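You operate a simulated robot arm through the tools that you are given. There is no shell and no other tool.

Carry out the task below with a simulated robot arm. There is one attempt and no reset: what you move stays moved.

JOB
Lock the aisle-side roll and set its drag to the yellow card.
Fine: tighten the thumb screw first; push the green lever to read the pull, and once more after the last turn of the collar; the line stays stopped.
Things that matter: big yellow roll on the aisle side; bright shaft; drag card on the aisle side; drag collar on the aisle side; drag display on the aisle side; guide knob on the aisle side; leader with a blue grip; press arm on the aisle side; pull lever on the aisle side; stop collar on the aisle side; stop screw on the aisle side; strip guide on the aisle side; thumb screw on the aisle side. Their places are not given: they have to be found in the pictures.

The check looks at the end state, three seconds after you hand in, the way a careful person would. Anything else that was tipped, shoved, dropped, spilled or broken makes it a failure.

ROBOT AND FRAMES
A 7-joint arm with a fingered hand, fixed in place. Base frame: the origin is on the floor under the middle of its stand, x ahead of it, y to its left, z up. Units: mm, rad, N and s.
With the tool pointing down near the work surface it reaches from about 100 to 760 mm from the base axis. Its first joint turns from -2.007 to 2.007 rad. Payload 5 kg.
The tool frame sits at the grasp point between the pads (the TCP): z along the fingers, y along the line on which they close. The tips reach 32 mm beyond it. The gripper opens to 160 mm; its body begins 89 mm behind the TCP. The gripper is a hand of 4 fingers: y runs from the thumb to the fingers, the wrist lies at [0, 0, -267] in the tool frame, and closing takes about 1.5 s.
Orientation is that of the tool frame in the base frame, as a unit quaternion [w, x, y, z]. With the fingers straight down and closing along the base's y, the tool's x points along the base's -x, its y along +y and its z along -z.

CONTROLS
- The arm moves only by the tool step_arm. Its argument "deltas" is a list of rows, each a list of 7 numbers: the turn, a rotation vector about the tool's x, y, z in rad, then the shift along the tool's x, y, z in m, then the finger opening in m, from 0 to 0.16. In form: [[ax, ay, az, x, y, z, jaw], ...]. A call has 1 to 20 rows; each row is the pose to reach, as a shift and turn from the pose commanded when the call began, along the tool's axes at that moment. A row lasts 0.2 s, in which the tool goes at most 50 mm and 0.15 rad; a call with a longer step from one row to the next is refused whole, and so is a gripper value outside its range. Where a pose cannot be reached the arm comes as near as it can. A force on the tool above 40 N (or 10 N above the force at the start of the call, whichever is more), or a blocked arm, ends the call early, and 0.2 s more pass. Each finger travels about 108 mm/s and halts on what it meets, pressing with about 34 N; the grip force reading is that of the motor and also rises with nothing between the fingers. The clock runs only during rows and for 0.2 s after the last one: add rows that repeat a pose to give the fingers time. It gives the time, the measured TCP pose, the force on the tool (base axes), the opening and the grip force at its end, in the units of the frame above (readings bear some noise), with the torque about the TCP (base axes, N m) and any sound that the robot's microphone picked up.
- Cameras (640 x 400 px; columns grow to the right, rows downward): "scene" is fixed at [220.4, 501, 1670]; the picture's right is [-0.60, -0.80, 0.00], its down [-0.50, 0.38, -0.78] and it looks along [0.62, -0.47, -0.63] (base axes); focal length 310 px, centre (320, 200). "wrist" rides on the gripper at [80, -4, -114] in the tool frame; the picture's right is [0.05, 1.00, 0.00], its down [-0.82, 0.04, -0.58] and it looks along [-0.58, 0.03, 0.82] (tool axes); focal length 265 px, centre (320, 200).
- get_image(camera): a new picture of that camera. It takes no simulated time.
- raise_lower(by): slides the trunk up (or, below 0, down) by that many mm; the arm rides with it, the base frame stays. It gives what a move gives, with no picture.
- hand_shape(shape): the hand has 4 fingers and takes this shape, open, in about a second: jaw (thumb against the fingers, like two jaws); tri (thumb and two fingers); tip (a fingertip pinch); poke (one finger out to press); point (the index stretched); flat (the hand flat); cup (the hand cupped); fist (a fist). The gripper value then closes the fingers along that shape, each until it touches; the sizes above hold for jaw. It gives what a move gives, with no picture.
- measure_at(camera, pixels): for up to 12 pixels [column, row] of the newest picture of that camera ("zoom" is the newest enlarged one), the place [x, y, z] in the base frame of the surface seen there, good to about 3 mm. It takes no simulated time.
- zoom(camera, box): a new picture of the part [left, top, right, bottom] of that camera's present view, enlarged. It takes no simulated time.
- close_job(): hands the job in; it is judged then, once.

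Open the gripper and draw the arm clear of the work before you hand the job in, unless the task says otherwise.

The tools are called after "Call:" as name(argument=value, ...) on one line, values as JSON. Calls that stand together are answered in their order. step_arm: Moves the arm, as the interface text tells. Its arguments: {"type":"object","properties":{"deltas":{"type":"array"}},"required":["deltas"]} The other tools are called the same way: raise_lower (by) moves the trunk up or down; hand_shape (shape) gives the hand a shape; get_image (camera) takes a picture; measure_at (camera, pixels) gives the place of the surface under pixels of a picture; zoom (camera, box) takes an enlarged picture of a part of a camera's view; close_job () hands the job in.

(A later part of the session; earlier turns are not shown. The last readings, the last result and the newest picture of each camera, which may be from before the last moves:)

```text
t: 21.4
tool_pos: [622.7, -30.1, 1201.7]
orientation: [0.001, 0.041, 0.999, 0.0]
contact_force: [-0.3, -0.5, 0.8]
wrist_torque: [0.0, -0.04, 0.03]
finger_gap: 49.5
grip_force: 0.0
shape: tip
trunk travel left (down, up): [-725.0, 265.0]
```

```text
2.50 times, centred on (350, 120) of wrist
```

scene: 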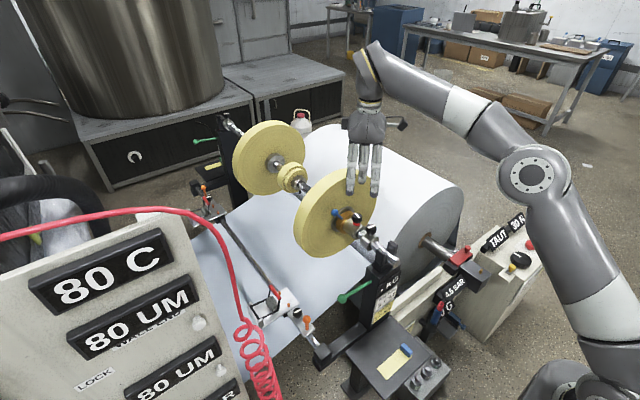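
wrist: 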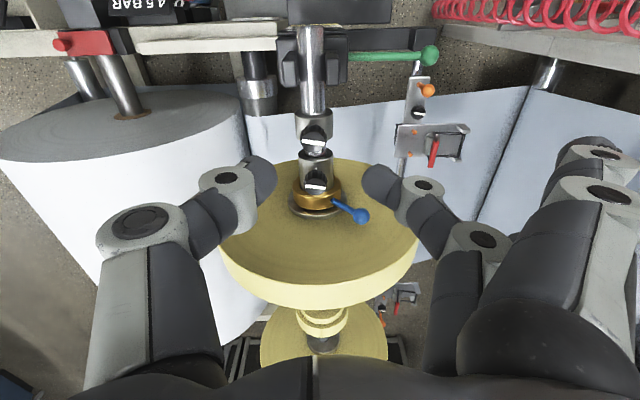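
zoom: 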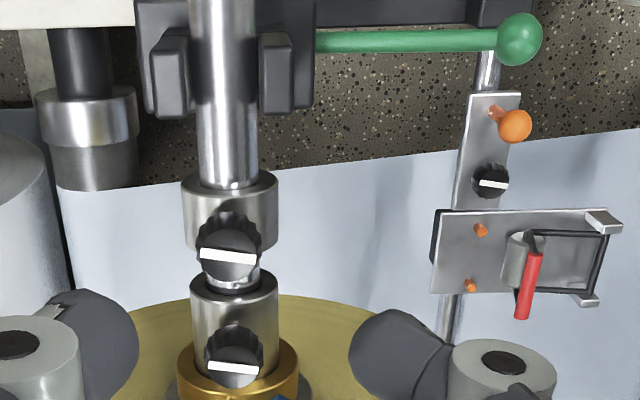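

The red ring is gone and the thumb screw's stem sits like the stop screw's, so the roll is locked. Next I bring the hand nearer the green lever (ball around (597,130,888)) to look at it and its tower.

Call:
step_arm(deltas=[[0, 0, -0.02, 0.014, 0.021, 0.02, 0.05], [0, 0, -0.04, 0.028, 0.042, 0.04, 0.05], [0, 0, -0.06, 0.042, 0.063, 0.06, 0.05], [0, 0, -0.082, 0.056, 0.084, 0.08, 0.05], [0, 0, -0.082, 0.069, 0.105, 0.1, 0.05], [0, 0, -0.082, 0.069, 0.105, 0.1, 0.05]])

Call:
get_image(camera="wrist")

Call:
get_image(camera="scene")

Call:
zoom(camera="scene", box=[320, 230, 420, 330])

```text
t: 22.9
tool_pos: [563.6, 80.6, 1099.2]
orientation: [0.0, 0.0, 1.0, 0.0]
contact_force: [0.4, -1.7, 0.4]
wrist_torque: [0.01, 0.01, 0.03]
finger_gap: 49.5
grip_force: 0.1
shape: tip
trunk travel left (down, up): [-725.0, 265.0]
```

```text
taken
```

wrist: 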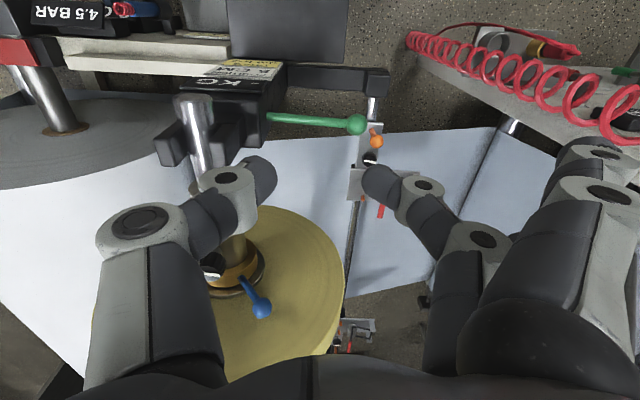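

```text
taken
```

scene: 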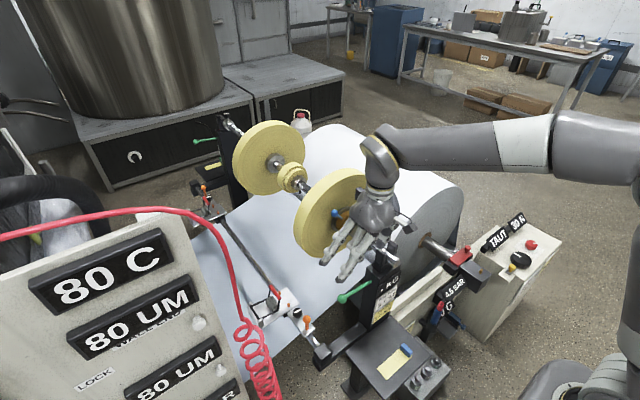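

```text
4.00 times, centred on (370, 280) of scene
```

zoom: 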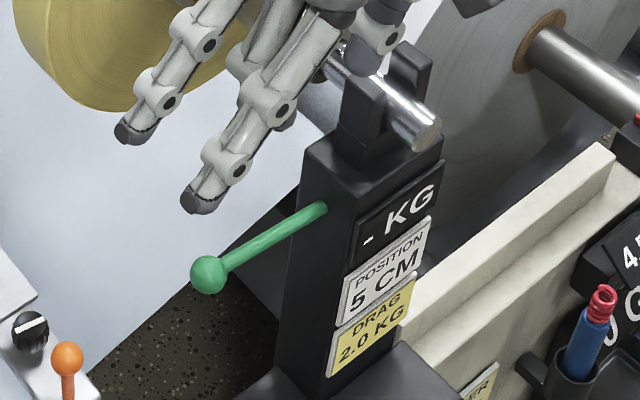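

The green lever sticks out of the tower to +y with its ball near scene (343,298). I switch to the "poke" shape here in the free air and look at where the pressing finger is.

Call:
hand_shape(shape="poke")

Call:
get_image(camera="wrist")

Call:
zoom(camera="scene", box=[320, 160, 420, 330])

```text
t: 23.8
tool_pos: [564.5, 79.7, 1099.7]
orientation: [0.0, -0.001, 1.0, 0.0]
contact_force: [-0.1, -0.1, 0.6]
wrist_torque: [0.01, 0.01, 0.0]
finger_gap: 0.0
grip_force: 0.0
shape: poke
trunk travel left (down, up): [-725.0, 265.0]
```

```text
taken
```

wrist: 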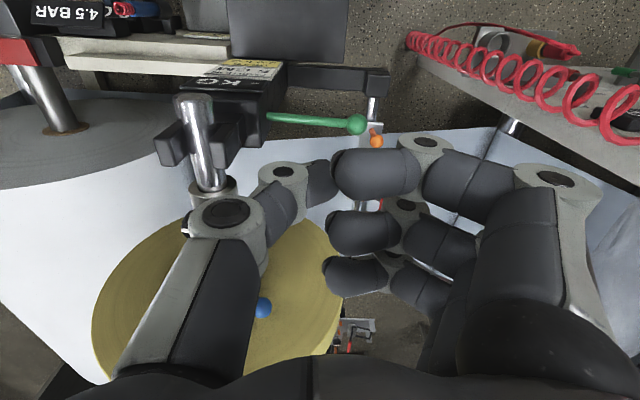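

```text
2.35 times, centred on (370, 245) of scene
```

zoom: 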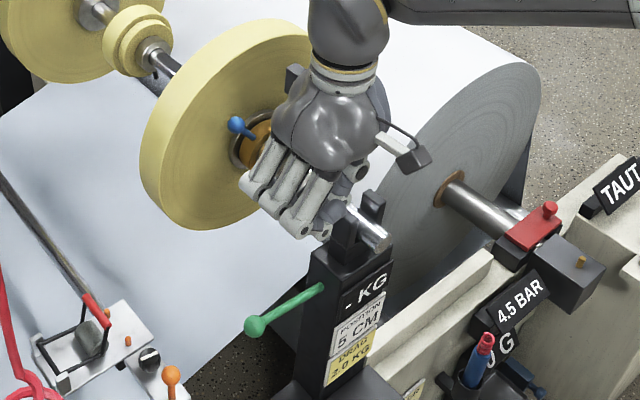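

"Poke" here looks like folded fingers with none clearly out. I try "point" to compare.

Call:
hand_shape(shape="point")

Call:
get_image(camera="wrist")

Call:
zoom(camera="scene", box=[320, 160, 420, 330])

```text
t: 24.6
tool_pos: [563.4, 80.7, 1099.8]
orientation: [0.0, 0.0, 1.0, 0.0]
contact_force: [-0.2, 0.7, 0.1]
wrist_torque: [0.04, -0.01, 0.04]
finger_gap: 152.1
grip_force: 0.1
shape: point
trunk travel left (down, up): [-725.0, 265.0]
```

```text
taken
```

wrist: 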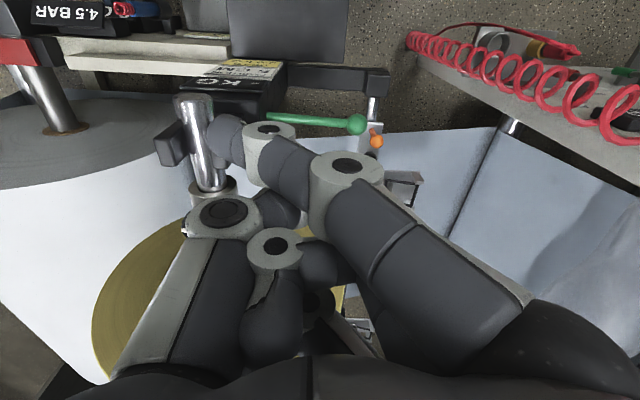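

```text
2.35 times, centred on (370, 245) of scene
```

zoom: 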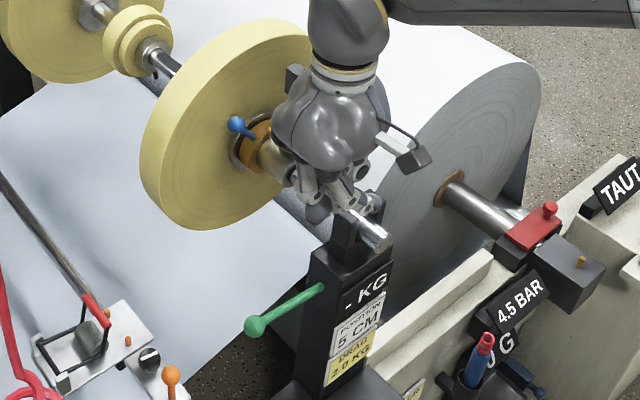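

The index is angled inward in this shape. I give it a few resting rows with the gripper value fully open to see its stretched state.

Call:
step_arm(deltas=[[0, 0, 0, 0, 0, 0, 0.16], [0, 0, 0, 0, 0, 0, 0.16], [0, 0, 0, 0, 0, 0, 0.16], [0, 0, 0, 0, 0, 0, 0.16]])

Call:
get_image(camera="wrist")

Call:
zoom(camera="scene", box=[320, 160, 420, 330])

```text
t: 25.6
tool_pos: [563.0, 79.8, 1098.7]
orientation: [0.0, -0.002, 1.0, 0.0]
contact_force: [-0.4, 0.0, 0.0]
wrist_torque: [-0.01, -0.01, 0.0]
finger_gap: 152.3
grip_force: 0.1
shape: point
trunk travel left (down, up): [-725.0, 265.0]
```

```text
taken
```

wrist: 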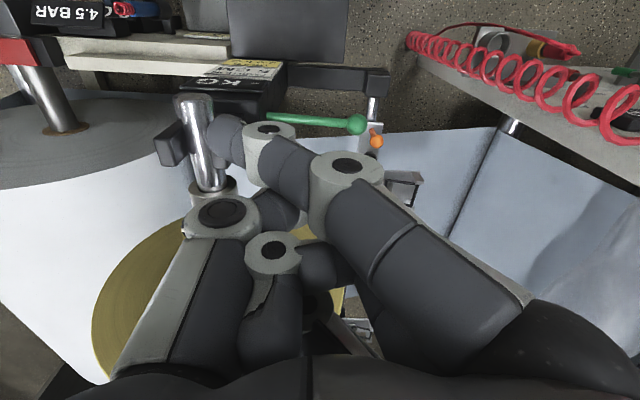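

```text
2.35 times, centred on (370, 245) of scene
```

zoom: 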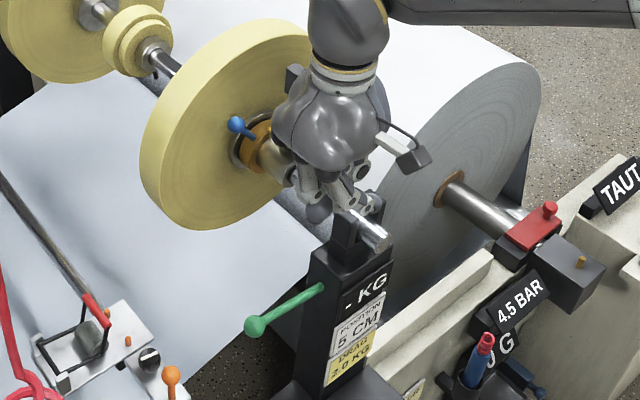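

The index is stretched diagonally down towards the thumb side. I measure its tip and joints.

Call:
measure_at(camera="wrist", pixels=[[225, 140], [218, 130], [235, 145], [270, 130], [290, 160], [345, 165], [400, 220], [222, 212], [275, 245], [270, 335], [357, 124], [305, 120]])

Call:
zoom(camera="wrist", box=[140, 60, 400, 200])

```text
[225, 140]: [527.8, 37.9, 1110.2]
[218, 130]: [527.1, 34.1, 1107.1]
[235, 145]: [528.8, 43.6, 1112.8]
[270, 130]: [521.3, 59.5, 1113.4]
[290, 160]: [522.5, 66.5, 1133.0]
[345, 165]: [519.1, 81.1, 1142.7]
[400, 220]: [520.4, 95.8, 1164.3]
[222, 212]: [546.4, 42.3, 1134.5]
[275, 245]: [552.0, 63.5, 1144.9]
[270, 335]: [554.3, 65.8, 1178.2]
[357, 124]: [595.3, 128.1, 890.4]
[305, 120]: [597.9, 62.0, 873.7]
```

```text
2.46 times, centred on (270, 130) of wrist
```

zoom: 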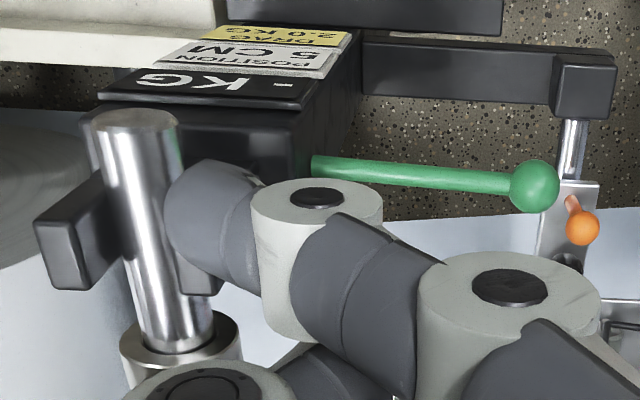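

The index tip sits at about tool (34,-47,+5). I measure the red coil, the panel edge and the lever in detail to check room around the ball.

Call:
measure_at(camera="wrist", pixels=[[500, 75], [545, 85], [600, 110], [430, 45], [470, 80], [560, 110], [376, 140], [372, 160], [375, 80], [355, 120], [362, 130], [348, 125]])

Call:
measure_at(camera="zoom", pixels=[[535, 185], [500, 182], [450, 178], [400, 172], [350, 166], [318, 163], [300, 60], [250, 60]])

```text
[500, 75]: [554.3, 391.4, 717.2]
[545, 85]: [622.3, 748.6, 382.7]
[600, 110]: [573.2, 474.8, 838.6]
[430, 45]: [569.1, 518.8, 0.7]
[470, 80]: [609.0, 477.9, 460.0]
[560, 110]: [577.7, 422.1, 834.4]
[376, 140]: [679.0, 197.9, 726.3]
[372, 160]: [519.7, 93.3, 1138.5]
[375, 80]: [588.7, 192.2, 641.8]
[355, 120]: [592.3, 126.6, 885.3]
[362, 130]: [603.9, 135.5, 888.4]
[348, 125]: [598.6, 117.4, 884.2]
```

```text
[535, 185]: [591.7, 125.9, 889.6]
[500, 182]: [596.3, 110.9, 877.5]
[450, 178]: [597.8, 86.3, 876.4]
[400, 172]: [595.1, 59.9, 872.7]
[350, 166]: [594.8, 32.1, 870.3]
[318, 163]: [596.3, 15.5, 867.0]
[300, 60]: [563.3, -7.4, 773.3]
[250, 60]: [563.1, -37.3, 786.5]
```

The lever runs from the tower at (596,15,862) up slightly to its ball at about (597,127,879), with free room around it. I move the index tip over the ball at z≈955.

Call:
step_arm(deltas=[[0, 0, 0, -0.012, 0.016, 0.02, 0.16], [0, 0, 0, -0.024, 0.032, 0.045, 0.16], [0, 0, 0, -0.036, 0.05, 0.07, 0.16], [0, 0, 0, -0.05, 0.066, 0.095, 0.16], [0, 0, 0, -0.06, 0.082, 0.12, 0.16], [0, 0, 0, -0.067, 0.094, 0.139, 0.16], [0, 0, 0, -0.067, 0.094, 0.139, 0.16]])

Call:
get_image(camera="wrist")

Call:
zoom(camera="scene", box=[310, 200, 430, 330])

```text
t: 27.2
tool_pos: [631.2, 173.4, 962.7]
orientation: [0.001, -0.001, 1.0, 0.0]
contact_force: [-0.4, -0.1, -0.2]
wrist_torque: [0.01, -0.02, -0.01]
finger_gap: 152.2
grip_force: 0.0
shape: point
trunk travel left (down, up): [-725.0, 265.0]
```

```text
taken
```

wrist: 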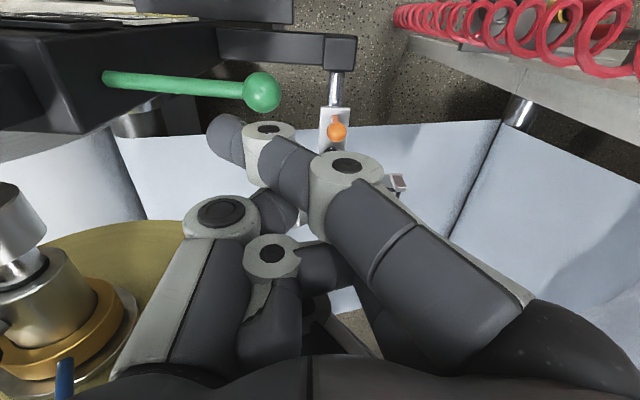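

```text
3.08 times, centred on (370, 265) of scene
```

zoom: 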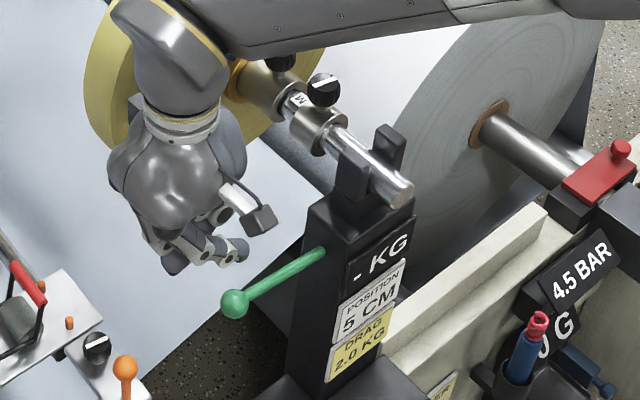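

I measure the fingertip and the ball again from this closer view before pressing.

Call:
measure_at(camera="wrist", pixels=[[225, 135], [215, 122], [215, 145], [240, 140], [262, 92], [250, 85], [275, 95], [262, 108], [200, 87], [110, 78], [268, 128], [262, 75]])

Call:
measure_at(camera="zoom", pixels=[[172, 262], [232, 252], [240, 245], [190, 255], [235, 302], [225, 295], [262, 220], [300, 262]])

```text
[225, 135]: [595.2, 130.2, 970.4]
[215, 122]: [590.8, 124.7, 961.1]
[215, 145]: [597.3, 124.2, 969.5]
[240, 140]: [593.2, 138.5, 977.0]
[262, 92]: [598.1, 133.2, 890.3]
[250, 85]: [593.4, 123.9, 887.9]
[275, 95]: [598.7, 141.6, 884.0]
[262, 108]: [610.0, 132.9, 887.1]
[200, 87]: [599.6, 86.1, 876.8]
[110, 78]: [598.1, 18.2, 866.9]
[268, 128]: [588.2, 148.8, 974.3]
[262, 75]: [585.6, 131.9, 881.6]
```

```text
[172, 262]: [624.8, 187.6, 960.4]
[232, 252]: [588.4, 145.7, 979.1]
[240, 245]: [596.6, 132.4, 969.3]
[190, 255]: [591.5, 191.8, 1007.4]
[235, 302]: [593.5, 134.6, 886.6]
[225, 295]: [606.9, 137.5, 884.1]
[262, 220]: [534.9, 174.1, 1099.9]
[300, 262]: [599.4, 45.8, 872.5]
```

Fingertip is at about (597,127,955) right above the ball (598,130, top 891). I lower towards contact.

Call:
step_arm(deltas=[[0, 0, 0, 0, 0.001, 0.02, 0.16], [0, 0, 0, 0, 0.001, 0.04, 0.16], [0, 0, 0, 0, 0.001, 0.052, 0.16], [0, 0, 0, 0, 0.001, 0.06, 0.16], [0, 0, 0, 0, 0.001, 0.065, 0.16]])

Call:
zoom(camera="wrist", box=[100, 50, 400, 240])

Call:
zoom(camera="scene", box=[320, 230, 420, 330])

```text
t: 28.4
tool_pos: [630.6, 173.0, 897.3]
orientation: [0.0, 0.0, 1.0, 0.001]
contact_force: [0.4, 0.5, 1.1]
wrist_torque: [-0.09, 0.04, 0.02]
finger_gap: 152.2
grip_force: 0.0
shape: point
trunk travel left (down, up): [-725.0, 265.0]
```

```text
2.11 times, centred on (250, 145) of wrist
```

zoom: 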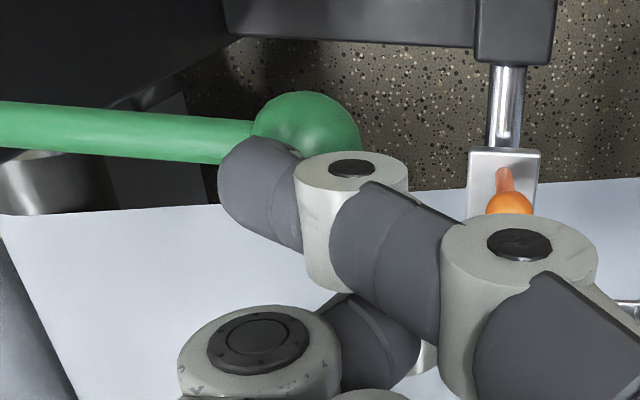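

```text
4.00 times, centred on (370, 280) of scene
```

zoom: 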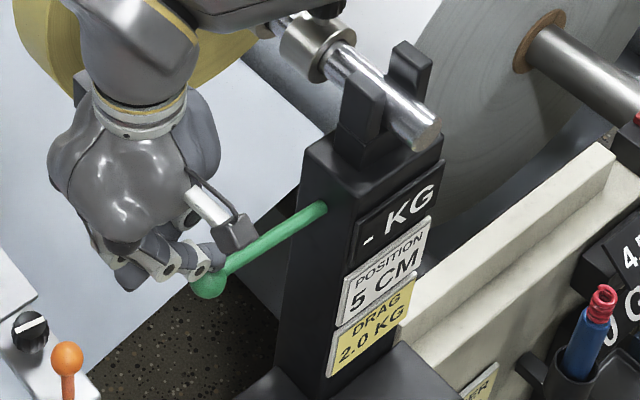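

Contact is just starting (about 1 N). The display in the scene zoom still shows "- KG"; I press down further in small steps and watch the force.

Call:
step_arm(deltas=[[0, 0, 0, 0, 0, 0.004, 0.16], [0, 0, 0, 0, 0, 0.008, 0.16], [0, 0, 0, 0, 0, 0.012, 0.16]])

Call:
zoom(camera="wrist", box=[100, 50, 400, 240])

Call:
zoom(camera="scene", box=[320, 230, 420, 330])

```text
t: 29.2
tool_pos: [631.1, 172.6, 883.9]
orientation: [0.0, 0.0, 1.0, 0.001]
contact_force: [0.9, -0.1, 2.8]
wrist_torque: [-0.14, 0.03, 0.01]
finger_gap: 152.5
grip_force: 0.0
shape: point
trunk travel left (down, up): [-725.0, 265.0]
```

```text
2.11 times, centred on (250, 145) of wrist
```

zoom: 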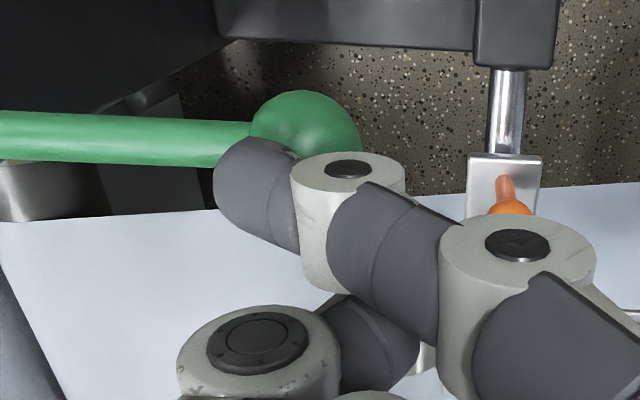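

```text
4.00 times, centred on (370, 280) of scene
```

zoom: 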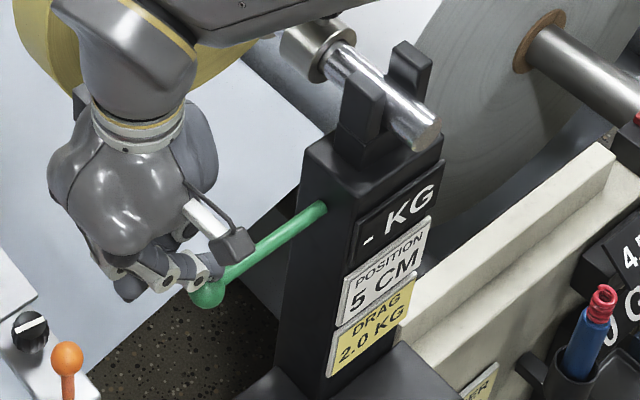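

The lever is yielding downward under about 3 N (ball moved with the finger). I continue pressing.

Call:
step_arm(deltas=[[0, 0, 0, 0, 0, 0.005, 0.16], [0, 0, 0, 0, 0, 0.01, 0.16], [0, 0, 0, 0, 0, 0.015, 0.16], [0, 0, 0, 0, 0, 0.02, 0.16]])

Call:
zoom(camera="scene", box=[320, 230, 420, 330])

Call:
zoom(camera="wrist", box=[100, 50, 400, 240])

```text
t: 30.2
tool_pos: [630.4, 174.4, 864.9]
orientation: [-0.001, 0.0, 1.0, 0.0]
contact_force: [1.7, -0.8, 3.8]
wrist_torque: [-0.17, 0.1, 0.07]
finger_gap: 152.0
grip_force: 0.1
shape: point
trunk travel left (down, up): [-725.0, 265.0]
```

```text
4.00 times, centred on (370, 280) of scene
```

zoom: 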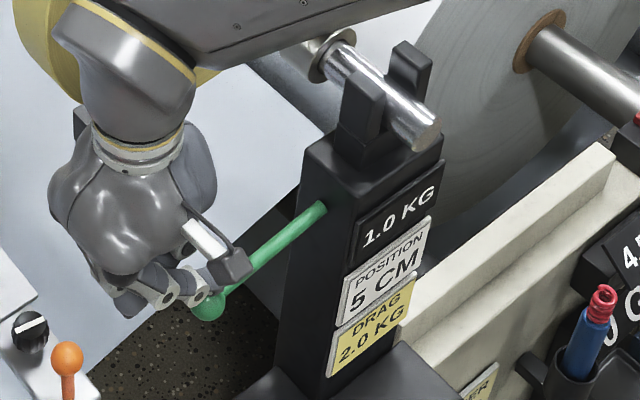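

```text
2.11 times, centred on (250, 145) of wrist
```

zoom: 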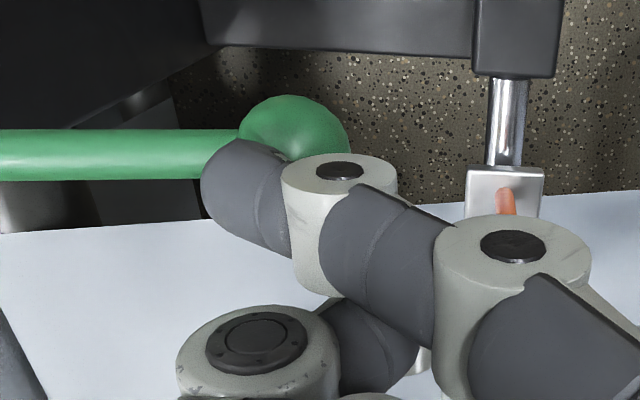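

The display now reads 1.0 KG against the card's 2.0 KG, so the drag must be increased. I lift the finger off the lever straight up and see whether the lever returns.

Call:
step_arm(deltas=[[0, 0, 0, 0, 0, -0.015, 0.16], [0, 0, 0, 0, 0, -0.03, 0.16], [0, 0, 0, 0, 0, -0.05, 0.16], [0, 0, 0, 0, 0, -0.08, 0.16], [0, 0, 0, 0, 0, -0.12, 0.16], [0, 0, 0, 0, 0, -0.16, 0.16]])

Call:
zoom(camera="scene", box=[320, 200, 420, 330])

Call:
get_image(camera="wrist")

```text
t: 31.6
tool_pos: [629.9, 177.3, 1024.1]
orientation: [0.001, 0.0, 1.0, -0.001]
contact_force: [0.4, 0.1, -0.1]
wrist_torque: [0.04, -0.04, 0.0]
finger_gap: 152.1
grip_force: 0.1
shape: point
trunk travel left (down, up): [-725.0, 265.0]
```

```text
3.08 times, centred on (370, 265) of scene
```

zoom: 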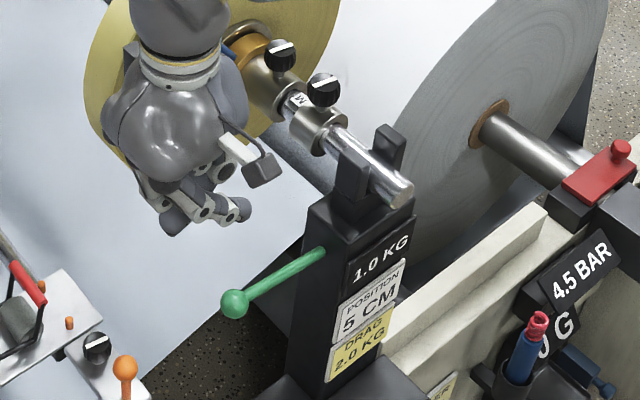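

```text
taken
```

wrist: 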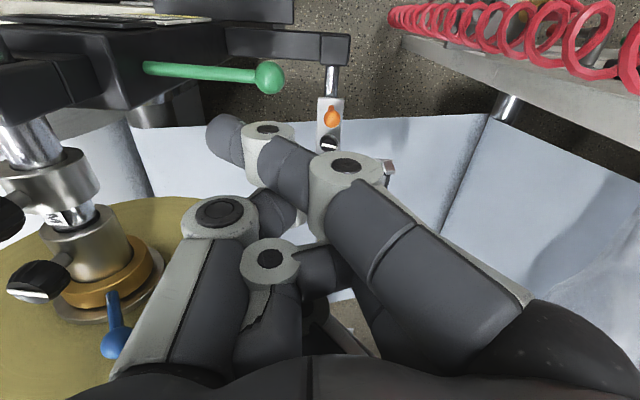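

The reading stays at 1.0 KG and the lever sprang back up. I now raise the hand to a free height and change back to the tip shape for working on the blue handle.

Call:
step_arm(deltas=[[0, 0, 0, 0, -0.02, -0.03, 0.16], [0, 0, 0, 0, -0.04, -0.06, 0.16], [0, 0, 0, 0, -0.06, -0.09, 0.16], [0, 0, 0, 0, -0.08, -0.12, 0.16], [0, 0, 0, 0, -0.1, -0.15, 0.16], [0, 0, 0, 0, -0.12, -0.17, 0.16]])

Call:
hand_shape(shape="tip")

Call:
zoom(camera="scene", box=[300, 190, 400, 255])

```text
t: 33.0
tool_pos: [629.1, 56.3, 1198.3]
orientation: [0.001, -0.001, 1.0, 0.0]
contact_force: [-0.6, -0.7, -0.1]
wrist_torque: [0.01, -0.01, 0.0]
finger_gap: 152.5
grip_force: 0.0
shape: point
trunk travel left (down, up): [-725.0, 265.0]
```

```text
t: 34.0
tool_pos: [631.1, 54.6, 1196.2]
orientation: [0.001, -0.001, 1.0, 0.0]
contact_force: [-0.7, -0.7, 0.1]
wrist_torque: [0.01, 0.02, 0.04]
finger_gap: 159.7
grip_force: 0.1
shape: tip
trunk travel left (down, up): [-725.0, 265.0]
```

```text
6.15 times, centred on (350, 222) of scene
```

zoom: 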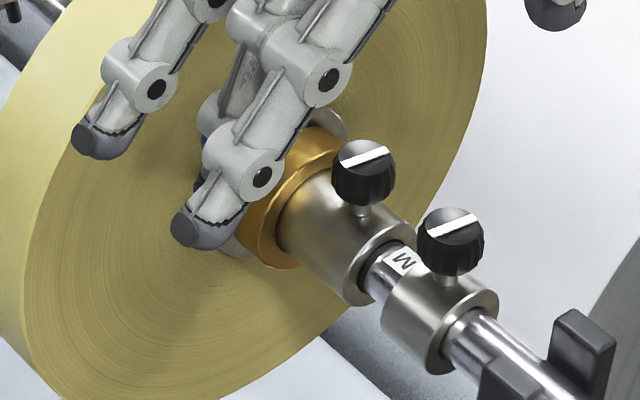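

I tilt the hand 0.7 rad forward (fingers pointing down towards the roll) and bring it to a stand-off behind the blue ball at about (711,21,1102), gap 60 mm.

Call:
step_arm(deltas=[[0, -0.12, 0, -0.012, -0.006, 0.015, 0.06], [0, -0.24, 0, -0.025, -0.012, 0.03, 0.06], [0, -0.36, 0, -0.038, -0.018, 0.045, 0.06], [0, -0.48, 0, -0.051, -0.024, 0.06, 0.06], [0, -0.6, 0, -0.065, -0.03, 0.078, 0.06], [0, -0.7, 0, -0.08, -0.034, 0.094, 0.06], [0, -0.7, 0, -0.08, -0.034, 0.094, 0.06]])

Call:
get_image(camera="wrist")

Call:
zoom(camera="scene", box=[290, 120, 430, 260])

```text
t: 35.5
tool_pos: [711.0, 18.8, 1099.3]
orientation: [0.343, -0.001, 0.939, 0.001]
contact_force: [-0.9, -0.1, 0.3]
wrist_torque: [0.0, 0.03, 0.01]
finger_gap: 60.6
grip_force: 0.1
shape: tip
trunk travel left (down, up): [-725.0, 265.0]
```

```text
taken
```

wrist: 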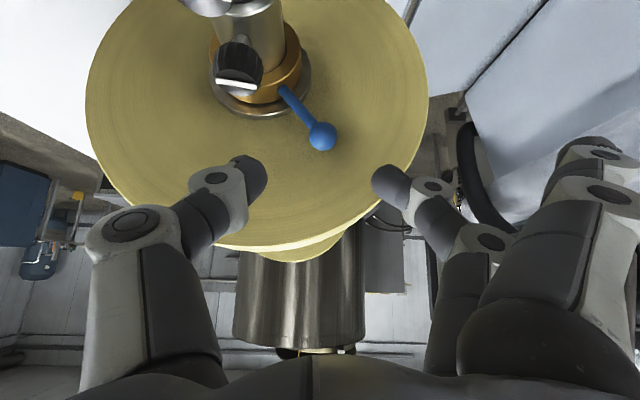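

```text
2.86 times, centred on (360, 190) of scene
```

zoom: 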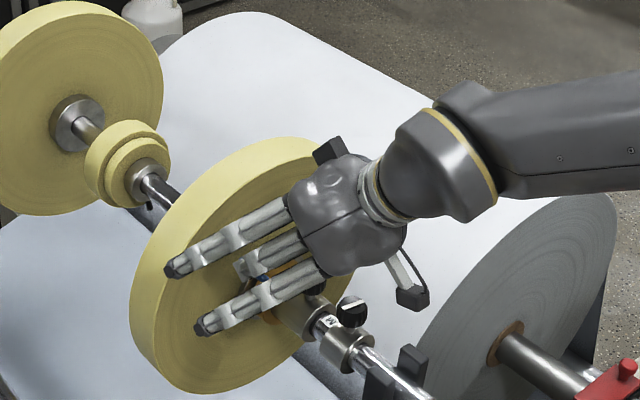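

The hand is tilted; the blue ball is at wrist (322,136), between thumb and finger. I measure the ball, the stalk, the roll face and the finger tips for clearance.

Call:
measure_at(camera="wrist", pixels=[[322, 136], [312, 130], [332, 142], [300, 107], [285, 92], [250, 170], [375, 185], [350, 190], [380, 100], [300, 180], [240, 55], [238, 82]])

Call:
measure_at(camera="zoom", pixels=[[172, 270], [202, 328], [240, 268], [262, 277], [190, 262], [220, 315], [325, 152], [315, 160]])

```text
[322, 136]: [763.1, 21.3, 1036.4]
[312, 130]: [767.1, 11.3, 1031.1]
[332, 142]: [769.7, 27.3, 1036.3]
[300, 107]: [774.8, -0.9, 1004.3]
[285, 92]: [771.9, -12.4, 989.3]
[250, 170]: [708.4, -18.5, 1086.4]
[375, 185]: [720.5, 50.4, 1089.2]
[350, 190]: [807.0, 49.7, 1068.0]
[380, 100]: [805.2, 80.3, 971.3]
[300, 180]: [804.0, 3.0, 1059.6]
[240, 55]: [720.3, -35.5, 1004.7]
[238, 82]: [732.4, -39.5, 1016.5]
```

```text
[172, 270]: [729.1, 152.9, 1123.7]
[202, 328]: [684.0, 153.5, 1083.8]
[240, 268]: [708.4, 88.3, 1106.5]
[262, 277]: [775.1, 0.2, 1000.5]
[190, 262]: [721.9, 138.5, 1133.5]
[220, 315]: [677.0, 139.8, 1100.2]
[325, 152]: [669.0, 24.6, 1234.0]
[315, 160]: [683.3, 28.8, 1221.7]
```

Roll face is at x≈805 and the ball centre at about (773,20,1034). I advance along the finger direction by 76 mm so thumb and finger straddle the ball.

Call:
step_arm(deltas=[[0, 0, 0, 0, 0.001, 0.02, 0.06], [0, 0, 0, -0.001, 0.001, 0.04, 0.06], [0, 0, 0, -0.002, 0.001, 0.055, 0.06], [0, 0, 0, -0.0023, 0.001, 0.066, 0.06], [0, 0, 0, -0.0023, 0.001, 0.074, 0.06], [0, 0, 0, -0.0023, 0.001, 0.076, 0.06]])

Call:
get_image(camera="wrist")

Call:
zoom(camera="scene", box=[290, 140, 410, 260])

```text
t: 37.0
tool_pos: [761.5, 20.9, 1043.6]
orientation: [0.344, -0.001, 0.939, 0.001]
contact_force: [0.3, -0.4, 0.2]
wrist_torque: [0.03, -0.06, 0.02]
finger_gap: 61.1
grip_force: 0.1
shape: tip
trunk travel left (down, up): [-725.0, 265.0]
```

```text
taken
```

wrist: 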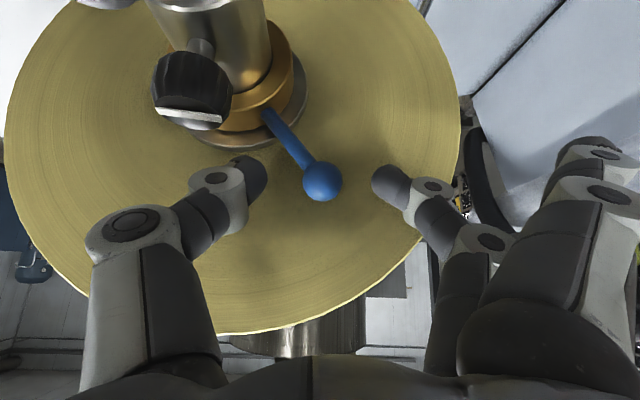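

```text
3.33 times, centred on (350, 200) of scene
```

zoom: 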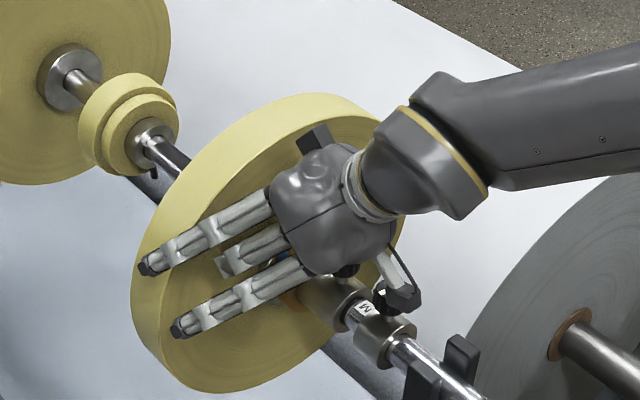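

The ball sits between thumb and finger with no contact. I narrow the gap to about 30 mm for a loose straddle and check.

Call:
step_arm(deltas=[[0, 0, 0, 0, 0, 0, 0.045], [0, 0, 0, 0, 0, 0, 0.03], [0, 0, 0, 0, 0, 0, 0.028], [0, 0, 0, 0, 0, 0, 0.028]])

Call:
zoom(camera="wrist", box=[220, 60, 420, 220])

```text
t: 38.0
tool_pos: [760.7, 20.2, 1043.5]
orientation: [0.343, 0.0, 0.939, 0.0]
contact_force: [-0.3, -0.5, -0.1]
wrist_torque: [0.02, 0.01, -0.01]
finger_gap: 28.4
grip_force: 0.0
shape: tip
trunk travel left (down, up): [-725.0, 265.0]
```

```text
2.50 times, centred on (320, 140) of wrist
```

zoom: 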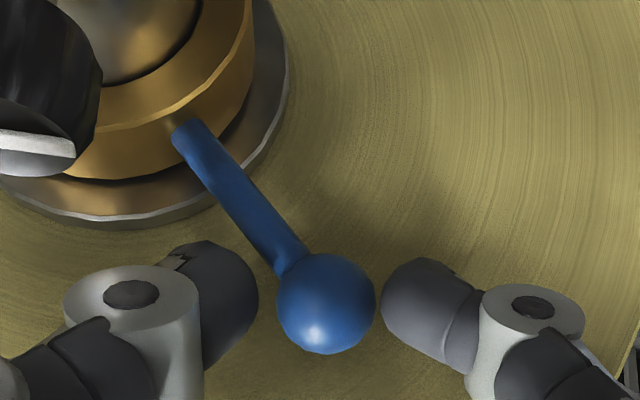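

The ball is loosely straddled. I push it clockwise as seen from the aisle (towards -y over the top) by about 10° and watch the force.

Call:
step_arm(deltas=[[0, 0, 0, -0.0015, -0.005, -0.002, 0.028], [0, 0, 0, -0.003, -0.01, -0.004, 0.028], [0, 0, 0, -0.0045, -0.014, -0.006, 0.028], [0, 0, 0, -0.006, -0.018, -0.0075, 0.028], [0, 0, 0, -0.006, -0.018, -0.0075, 0.028]])

Call:
zoom(camera="wrist", box=[220, 60, 420, 220])

Call:
get_image(camera="wrist")

```text
t: 39.1
tool_pos: [762.1, 2.2, 1052.7]
orientation: [0.344, -0.001, 0.939, 0.0]
contact_force: [-0.2, 1.6, 1.9]
wrist_torque: [0.03, 0.01, 0.07]
finger_gap: 30.1
grip_force: 0.1
shape: tip
trunk travel left (down, up): [-725.0, 265.0]
```

```text
2.50 times, centred on (320, 140) of wrist
```

zoom: 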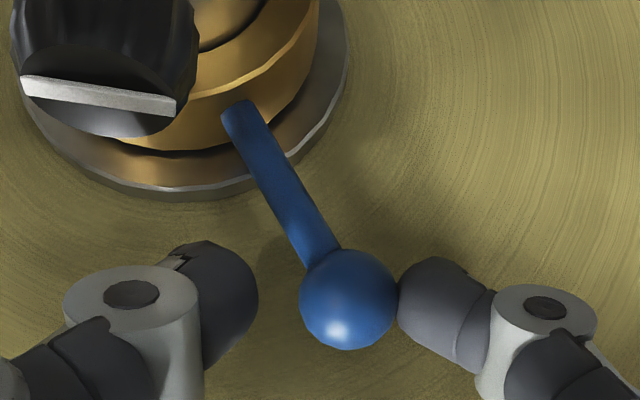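

```text
taken
```

wrist: 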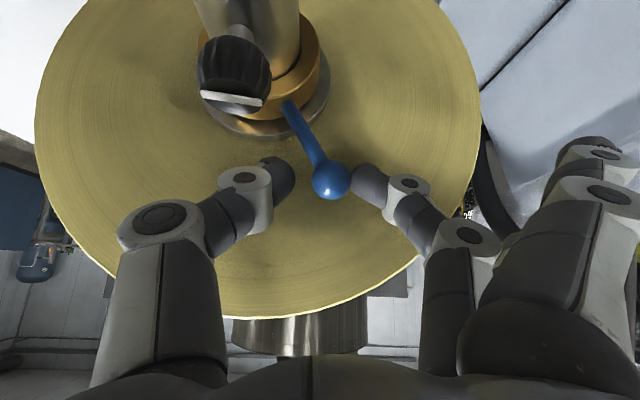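

The handle follows easily with about 2 N. I measure the ball and the stalk to get its new angle.

Call:
measure_at(camera="wrist", pixels=[[330, 178], [322, 172], [340, 184], [308, 135], [292, 108], [330, 190], [318, 180], [330, 165]])

```text
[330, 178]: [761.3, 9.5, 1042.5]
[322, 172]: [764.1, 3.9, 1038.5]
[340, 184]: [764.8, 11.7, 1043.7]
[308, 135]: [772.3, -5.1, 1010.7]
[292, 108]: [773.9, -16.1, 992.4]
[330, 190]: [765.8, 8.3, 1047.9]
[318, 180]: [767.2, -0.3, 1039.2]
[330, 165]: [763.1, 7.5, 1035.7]
```

The ball is now at about (773,8,1041), i.e. about 29° from upright (was 38°). I open, back straight out, and bring the hand over to the lever with the tips closed.

Call:
step_arm(deltas=[[0, 0, 0, 0, 0, 0, 0.06], [0, 0, 0, 0, 0, 0, 0.06], [0, 0, 0, 0, 0, -0.025, 0.06], [0, 0, 0, 0, 0, -0.05, 0.06], [0, 0, 0, 0, 0, -0.076, 0.06], [0, 0, 0, 0.028, 0.021, -0.076, 0.06], [0, 0, 0, 0.056, 0.042, -0.075, 0.05], [0, 0, 0, 0.085, 0.064, -0.075, 0.03], [0, 0, 0, 0.113, 0.085, -0.0745, 0.01], [0, 0, 0, 0.141, 0.107, -0.074, 0.0], [0, 0, 0, 0.169, 0.128, -0.0737, 0.0], [0, 0, 0, 0.169, 0.128, -0.0737, 0.0]])

Call:
get_image(camera="wrist")

Call:
get_image(camera="scene")

Call:
zoom(camera="scene", box=[310, 190, 430, 320])

```text
t: 41.8
tool_pos: [584.9, 132.4, 997.1]
orientation: [0.344, 0.001, 0.939, -0.001]
contact_force: [0.3, 0.3, -0.5]
wrist_torque: [0.04, 0.0, 0.02]
finger_gap: 0.0
grip_force: 34.1
shape: tip
trunk travel left (down, up): [-725.0, 265.0]
```

```text
taken
```

wrist: 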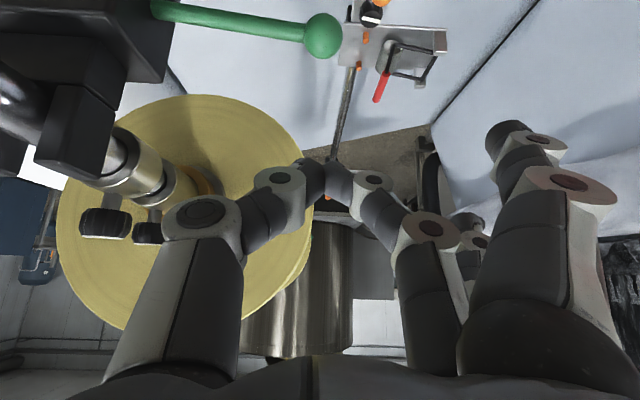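

```text
taken
```

scene: 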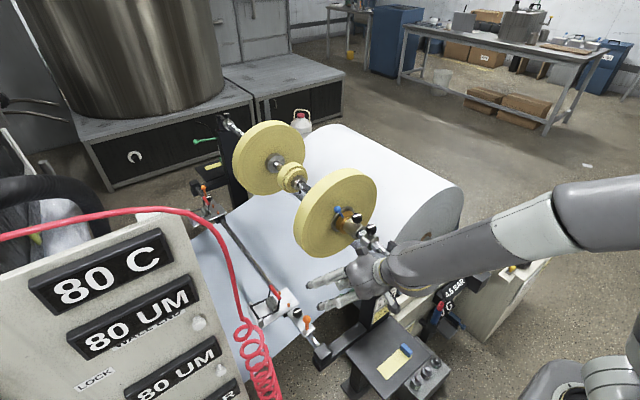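

```text
3.08 times, centred on (370, 255) of scene
```

zoom: 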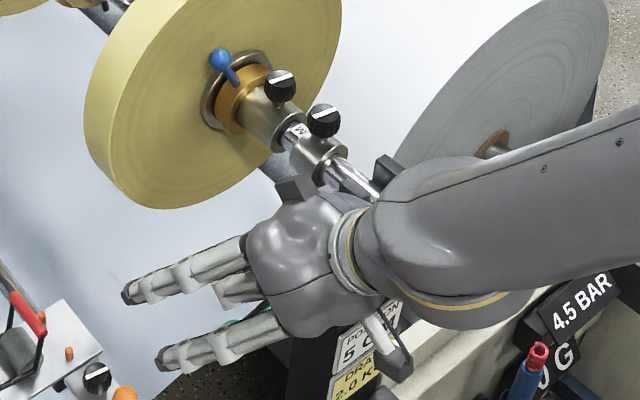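

The arm blocks the display from here, but I can press and then look afterwards. I measure the closed tips and the lever ball for alignment.

Call:
measure_at(camera="wrist", pixels=[[320, 35], [322, 22], [330, 45], [310, 165], [342, 172], [325, 160], [320, 180], [280, 30], [345, 160], [500, 130]])

Call:
zoom(camera="wrist", box=[240, 0, 440, 230])

```text
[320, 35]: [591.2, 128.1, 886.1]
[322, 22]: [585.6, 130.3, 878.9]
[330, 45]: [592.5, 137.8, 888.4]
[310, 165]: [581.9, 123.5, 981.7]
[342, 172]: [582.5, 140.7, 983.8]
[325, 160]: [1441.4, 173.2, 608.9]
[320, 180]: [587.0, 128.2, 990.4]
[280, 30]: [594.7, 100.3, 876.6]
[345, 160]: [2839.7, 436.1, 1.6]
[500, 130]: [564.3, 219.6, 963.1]
```

```text
1.74 times, centred on (340, 115) of wrist
```

zoom: 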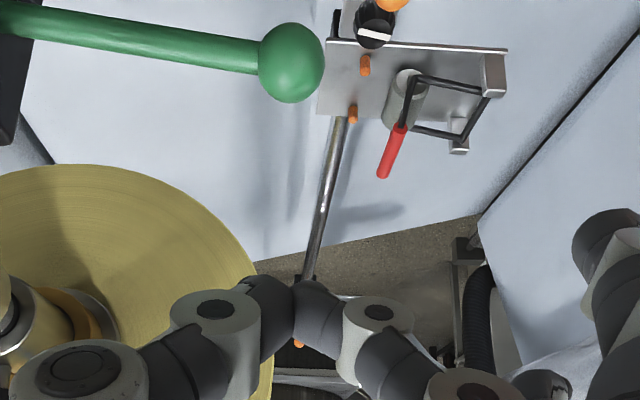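

Tips are right above the ball in y, and about 7 mm short in x. I go down with a small +x correction, slowly near contact.

Call:
step_arm(deltas=[[0, 0, 0, 0.0123, -0.002, 0.0223, 0.0], [0, 0, 0, 0.0284, -0.002, 0.0415, 0.0], [0, 0, 0, 0.0413, -0.002, 0.0568, 0.0], [0, 0, 0, 0.0477, -0.002, 0.0644, 0.0], [0, 0, 0, 0.0509, -0.002, 0.0682, 0.0], [0, 0, 0, 0.0542, -0.002, 0.0721, 0.0], [0, 0, 0, 0.0574, -0.002, 0.0759, 0.0], [0, 0, 0, 0.0606, -0.002, 0.0797, 0.0]])

Call:
zoom(camera="wrist", box=[160, 60, 460, 240])

Call:
get_image(camera="scene")

```text
t: 43.5
tool_pos: [588.8, 127.9, 898.6]
orientation: [0.344, 0.0, 0.939, 0.0]
contact_force: [1.9, 1.4, 3.1]
wrist_torque: [0.03, -0.07, 0.03]
finger_gap: 0.0
grip_force: 34.3
shape: tip
trunk travel left (down, up): [-725.0, 265.0]
```

```text
2.13 times, centred on (310, 150) of wrist
```

zoom: 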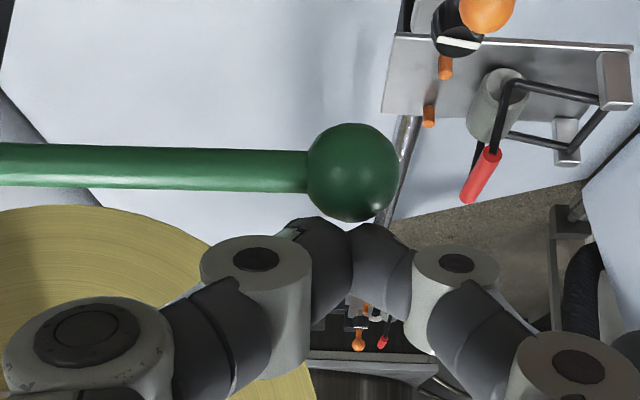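

```text
taken
```

scene: 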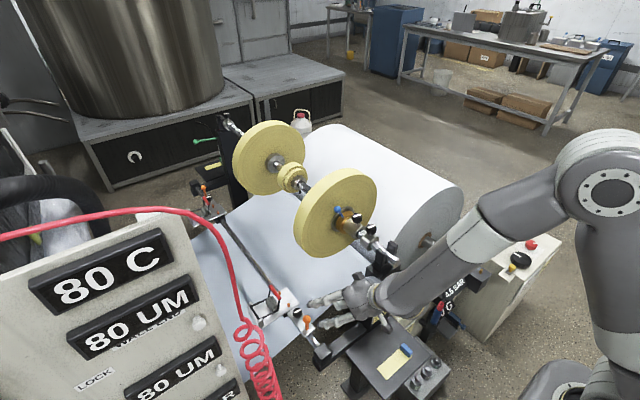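

The lever is moving with about 3 N. Before pressing the rest I check the forearm's clearance above the table and signs.

Call:
measure_at(camera="scene", pixels=[[450, 260], [420, 290], [440, 288], [470, 270], [500, 245], [455, 290], [390, 300], [400, 315], [350, 290], [510, 240]])

```text
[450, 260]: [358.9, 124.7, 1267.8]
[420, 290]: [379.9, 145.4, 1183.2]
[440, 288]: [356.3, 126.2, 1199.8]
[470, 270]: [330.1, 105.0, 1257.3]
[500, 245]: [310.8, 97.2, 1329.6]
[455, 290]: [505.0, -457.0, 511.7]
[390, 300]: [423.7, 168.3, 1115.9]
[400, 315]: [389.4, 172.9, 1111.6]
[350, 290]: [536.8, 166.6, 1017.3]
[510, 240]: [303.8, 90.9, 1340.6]
```

The forearm is above z≈1110, well clear of everything. I press the remaining 18 mm down.

Call:
step_arm(deltas=[[0, 0, 0, 0.0032, 0, 0.0038, 0.0], [0, 0, 0, 0.0064, 0, 0.0077, 0.0], [0, 0, 0, 0.0097, 0, 0.0115, 0.0], [0, 0, 0, 0.0116, 0, 0.0138, 0.0], [0, 0, 0, 0.0129, 0, 0.0153, 0.0]])

Call:
get_image(camera="wrist")

Call:
zoom(camera="scene", box=[310, 230, 430, 330])

```text
t: 44.8
tool_pos: [588.3, 129.4, 881.2]
orientation: [0.344, -0.001, 0.939, 0.001]
contact_force: [3.7, 2.7, 3.1]
wrist_torque: [0.12, -0.18, 0.03]
finger_gap: 0.1
grip_force: 34.2
shape: tip
trunk travel left (down, up): [-725.0, 265.0]
```

```text
taken
```

wrist: 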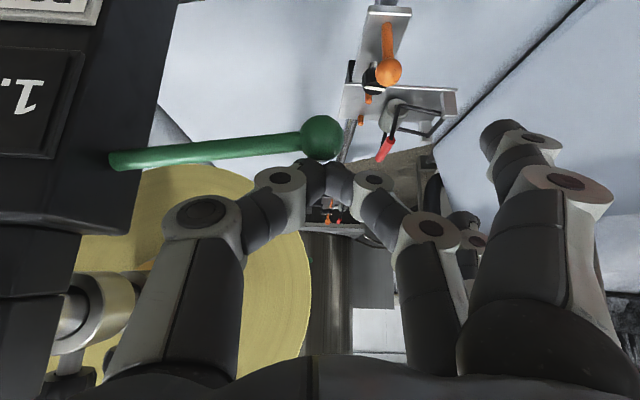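

```text
4.00 times, centred on (370, 280) of scene
```

zoom: 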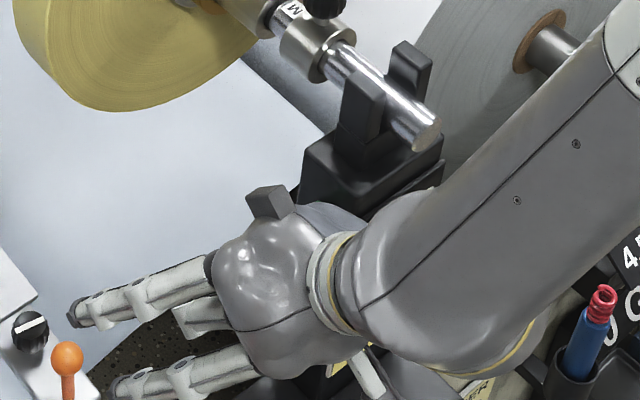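

The lever is clearly depressed. The display's first digits "1." show in the wrist view at (25,95); I lift off, move up and away to read it in full.

Call:
step_arm(deltas=[[0, 0, 0, -0.0129, 0, -0.0153, 0.0], [0, 0, 0, -0.0258, 0, -0.0306, 0.0], [0, 0, 0, -0.045, 0, -0.0535, 0.0], [0, 0, 0, -0.0644, 0, -0.0765, 0.0], [0, 0, 0, -0.084, 0, -0.1, 0.0], [0, 0, 0, -0.103, 0, -0.122, 0.02], [0, 0, 0, -0.122, 0.02, -0.145, 0.04], [0, 0, 0, -0.129, 0.05, -0.153, 0.06], [0, 0, 0, -0.129, 0.05, -0.153, 0.06]])

Call:
zoom(camera="scene", box=[310, 200, 430, 330])

Call:
get_image(camera="wrist")

```text
t: 46.8
tool_pos: [588.7, 181.2, 1081.9]
orientation: [0.344, -0.001, 0.939, 0.0]
contact_force: [0.9, 0.6, -0.9]
wrist_torque: [0.01, 0.02, 0.03]
finger_gap: 59.4
grip_force: 0.1
shape: tip
trunk travel left (down, up): [-725.0, 265.0]
```

```text
3.08 times, centred on (370, 265) of scene
```

zoom: 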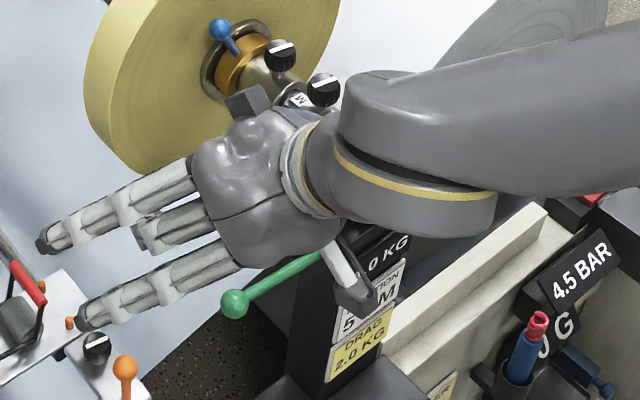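

```text
taken
```

wrist: 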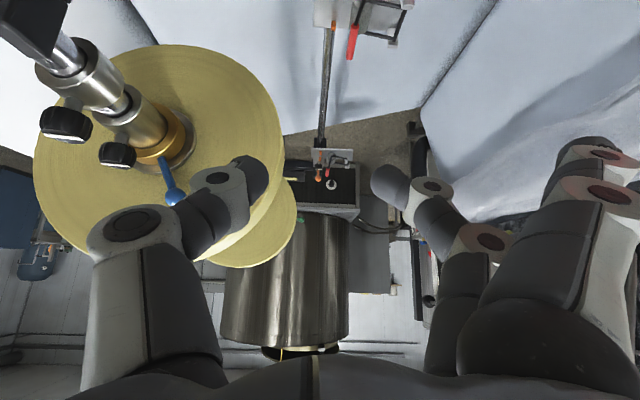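

The display reads "?.0 KG" with the first digit hidden by the camera bracket. I return to the stand-off pose near the blue handle and read it from there.

Call:
step_arm(deltas=[[0, 0, 0, -0.02, -0.03, 0.0, 0.06], [0, 0, 0, -0.045, -0.06, 0.005, 0.06], [0, 0, 0, -0.07, -0.09, 0.012, 0.06], [0, 0, 0, -0.09, -0.12, 0.02, 0.06], [0, 0, 0, -0.11, -0.15, 0.04, 0.06], [0, 0, 0, -0.113, -0.173, 0.057, 0.06], [0, 0, 0, -0.113, -0.173, 0.057, 0.06]])

Call:
zoom(camera="scene", box=[360, 250, 420, 330])

Call:
get_image(camera="wrist")

```text
t: 48.4
tool_pos: [713.4, 7.4, 1109.9]
orientation: [0.344, 0.0, 0.939, 0.0]
contact_force: [0.2, 0.7, -0.6]
wrist_torque: [0.0, -0.04, -0.02]
finger_gap: 59.5
grip_force: 0.0
shape: tip
trunk travel left (down, up): [-725.0, 265.0]
```

```text
5.00 times, centred on (390, 290) of scene
```

zoom: 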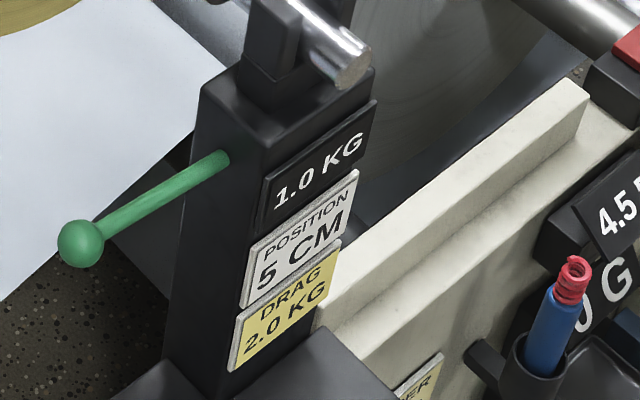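

```text
taken
```

wrist: 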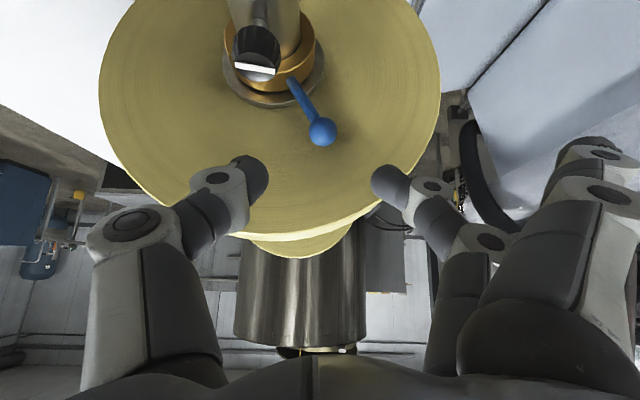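

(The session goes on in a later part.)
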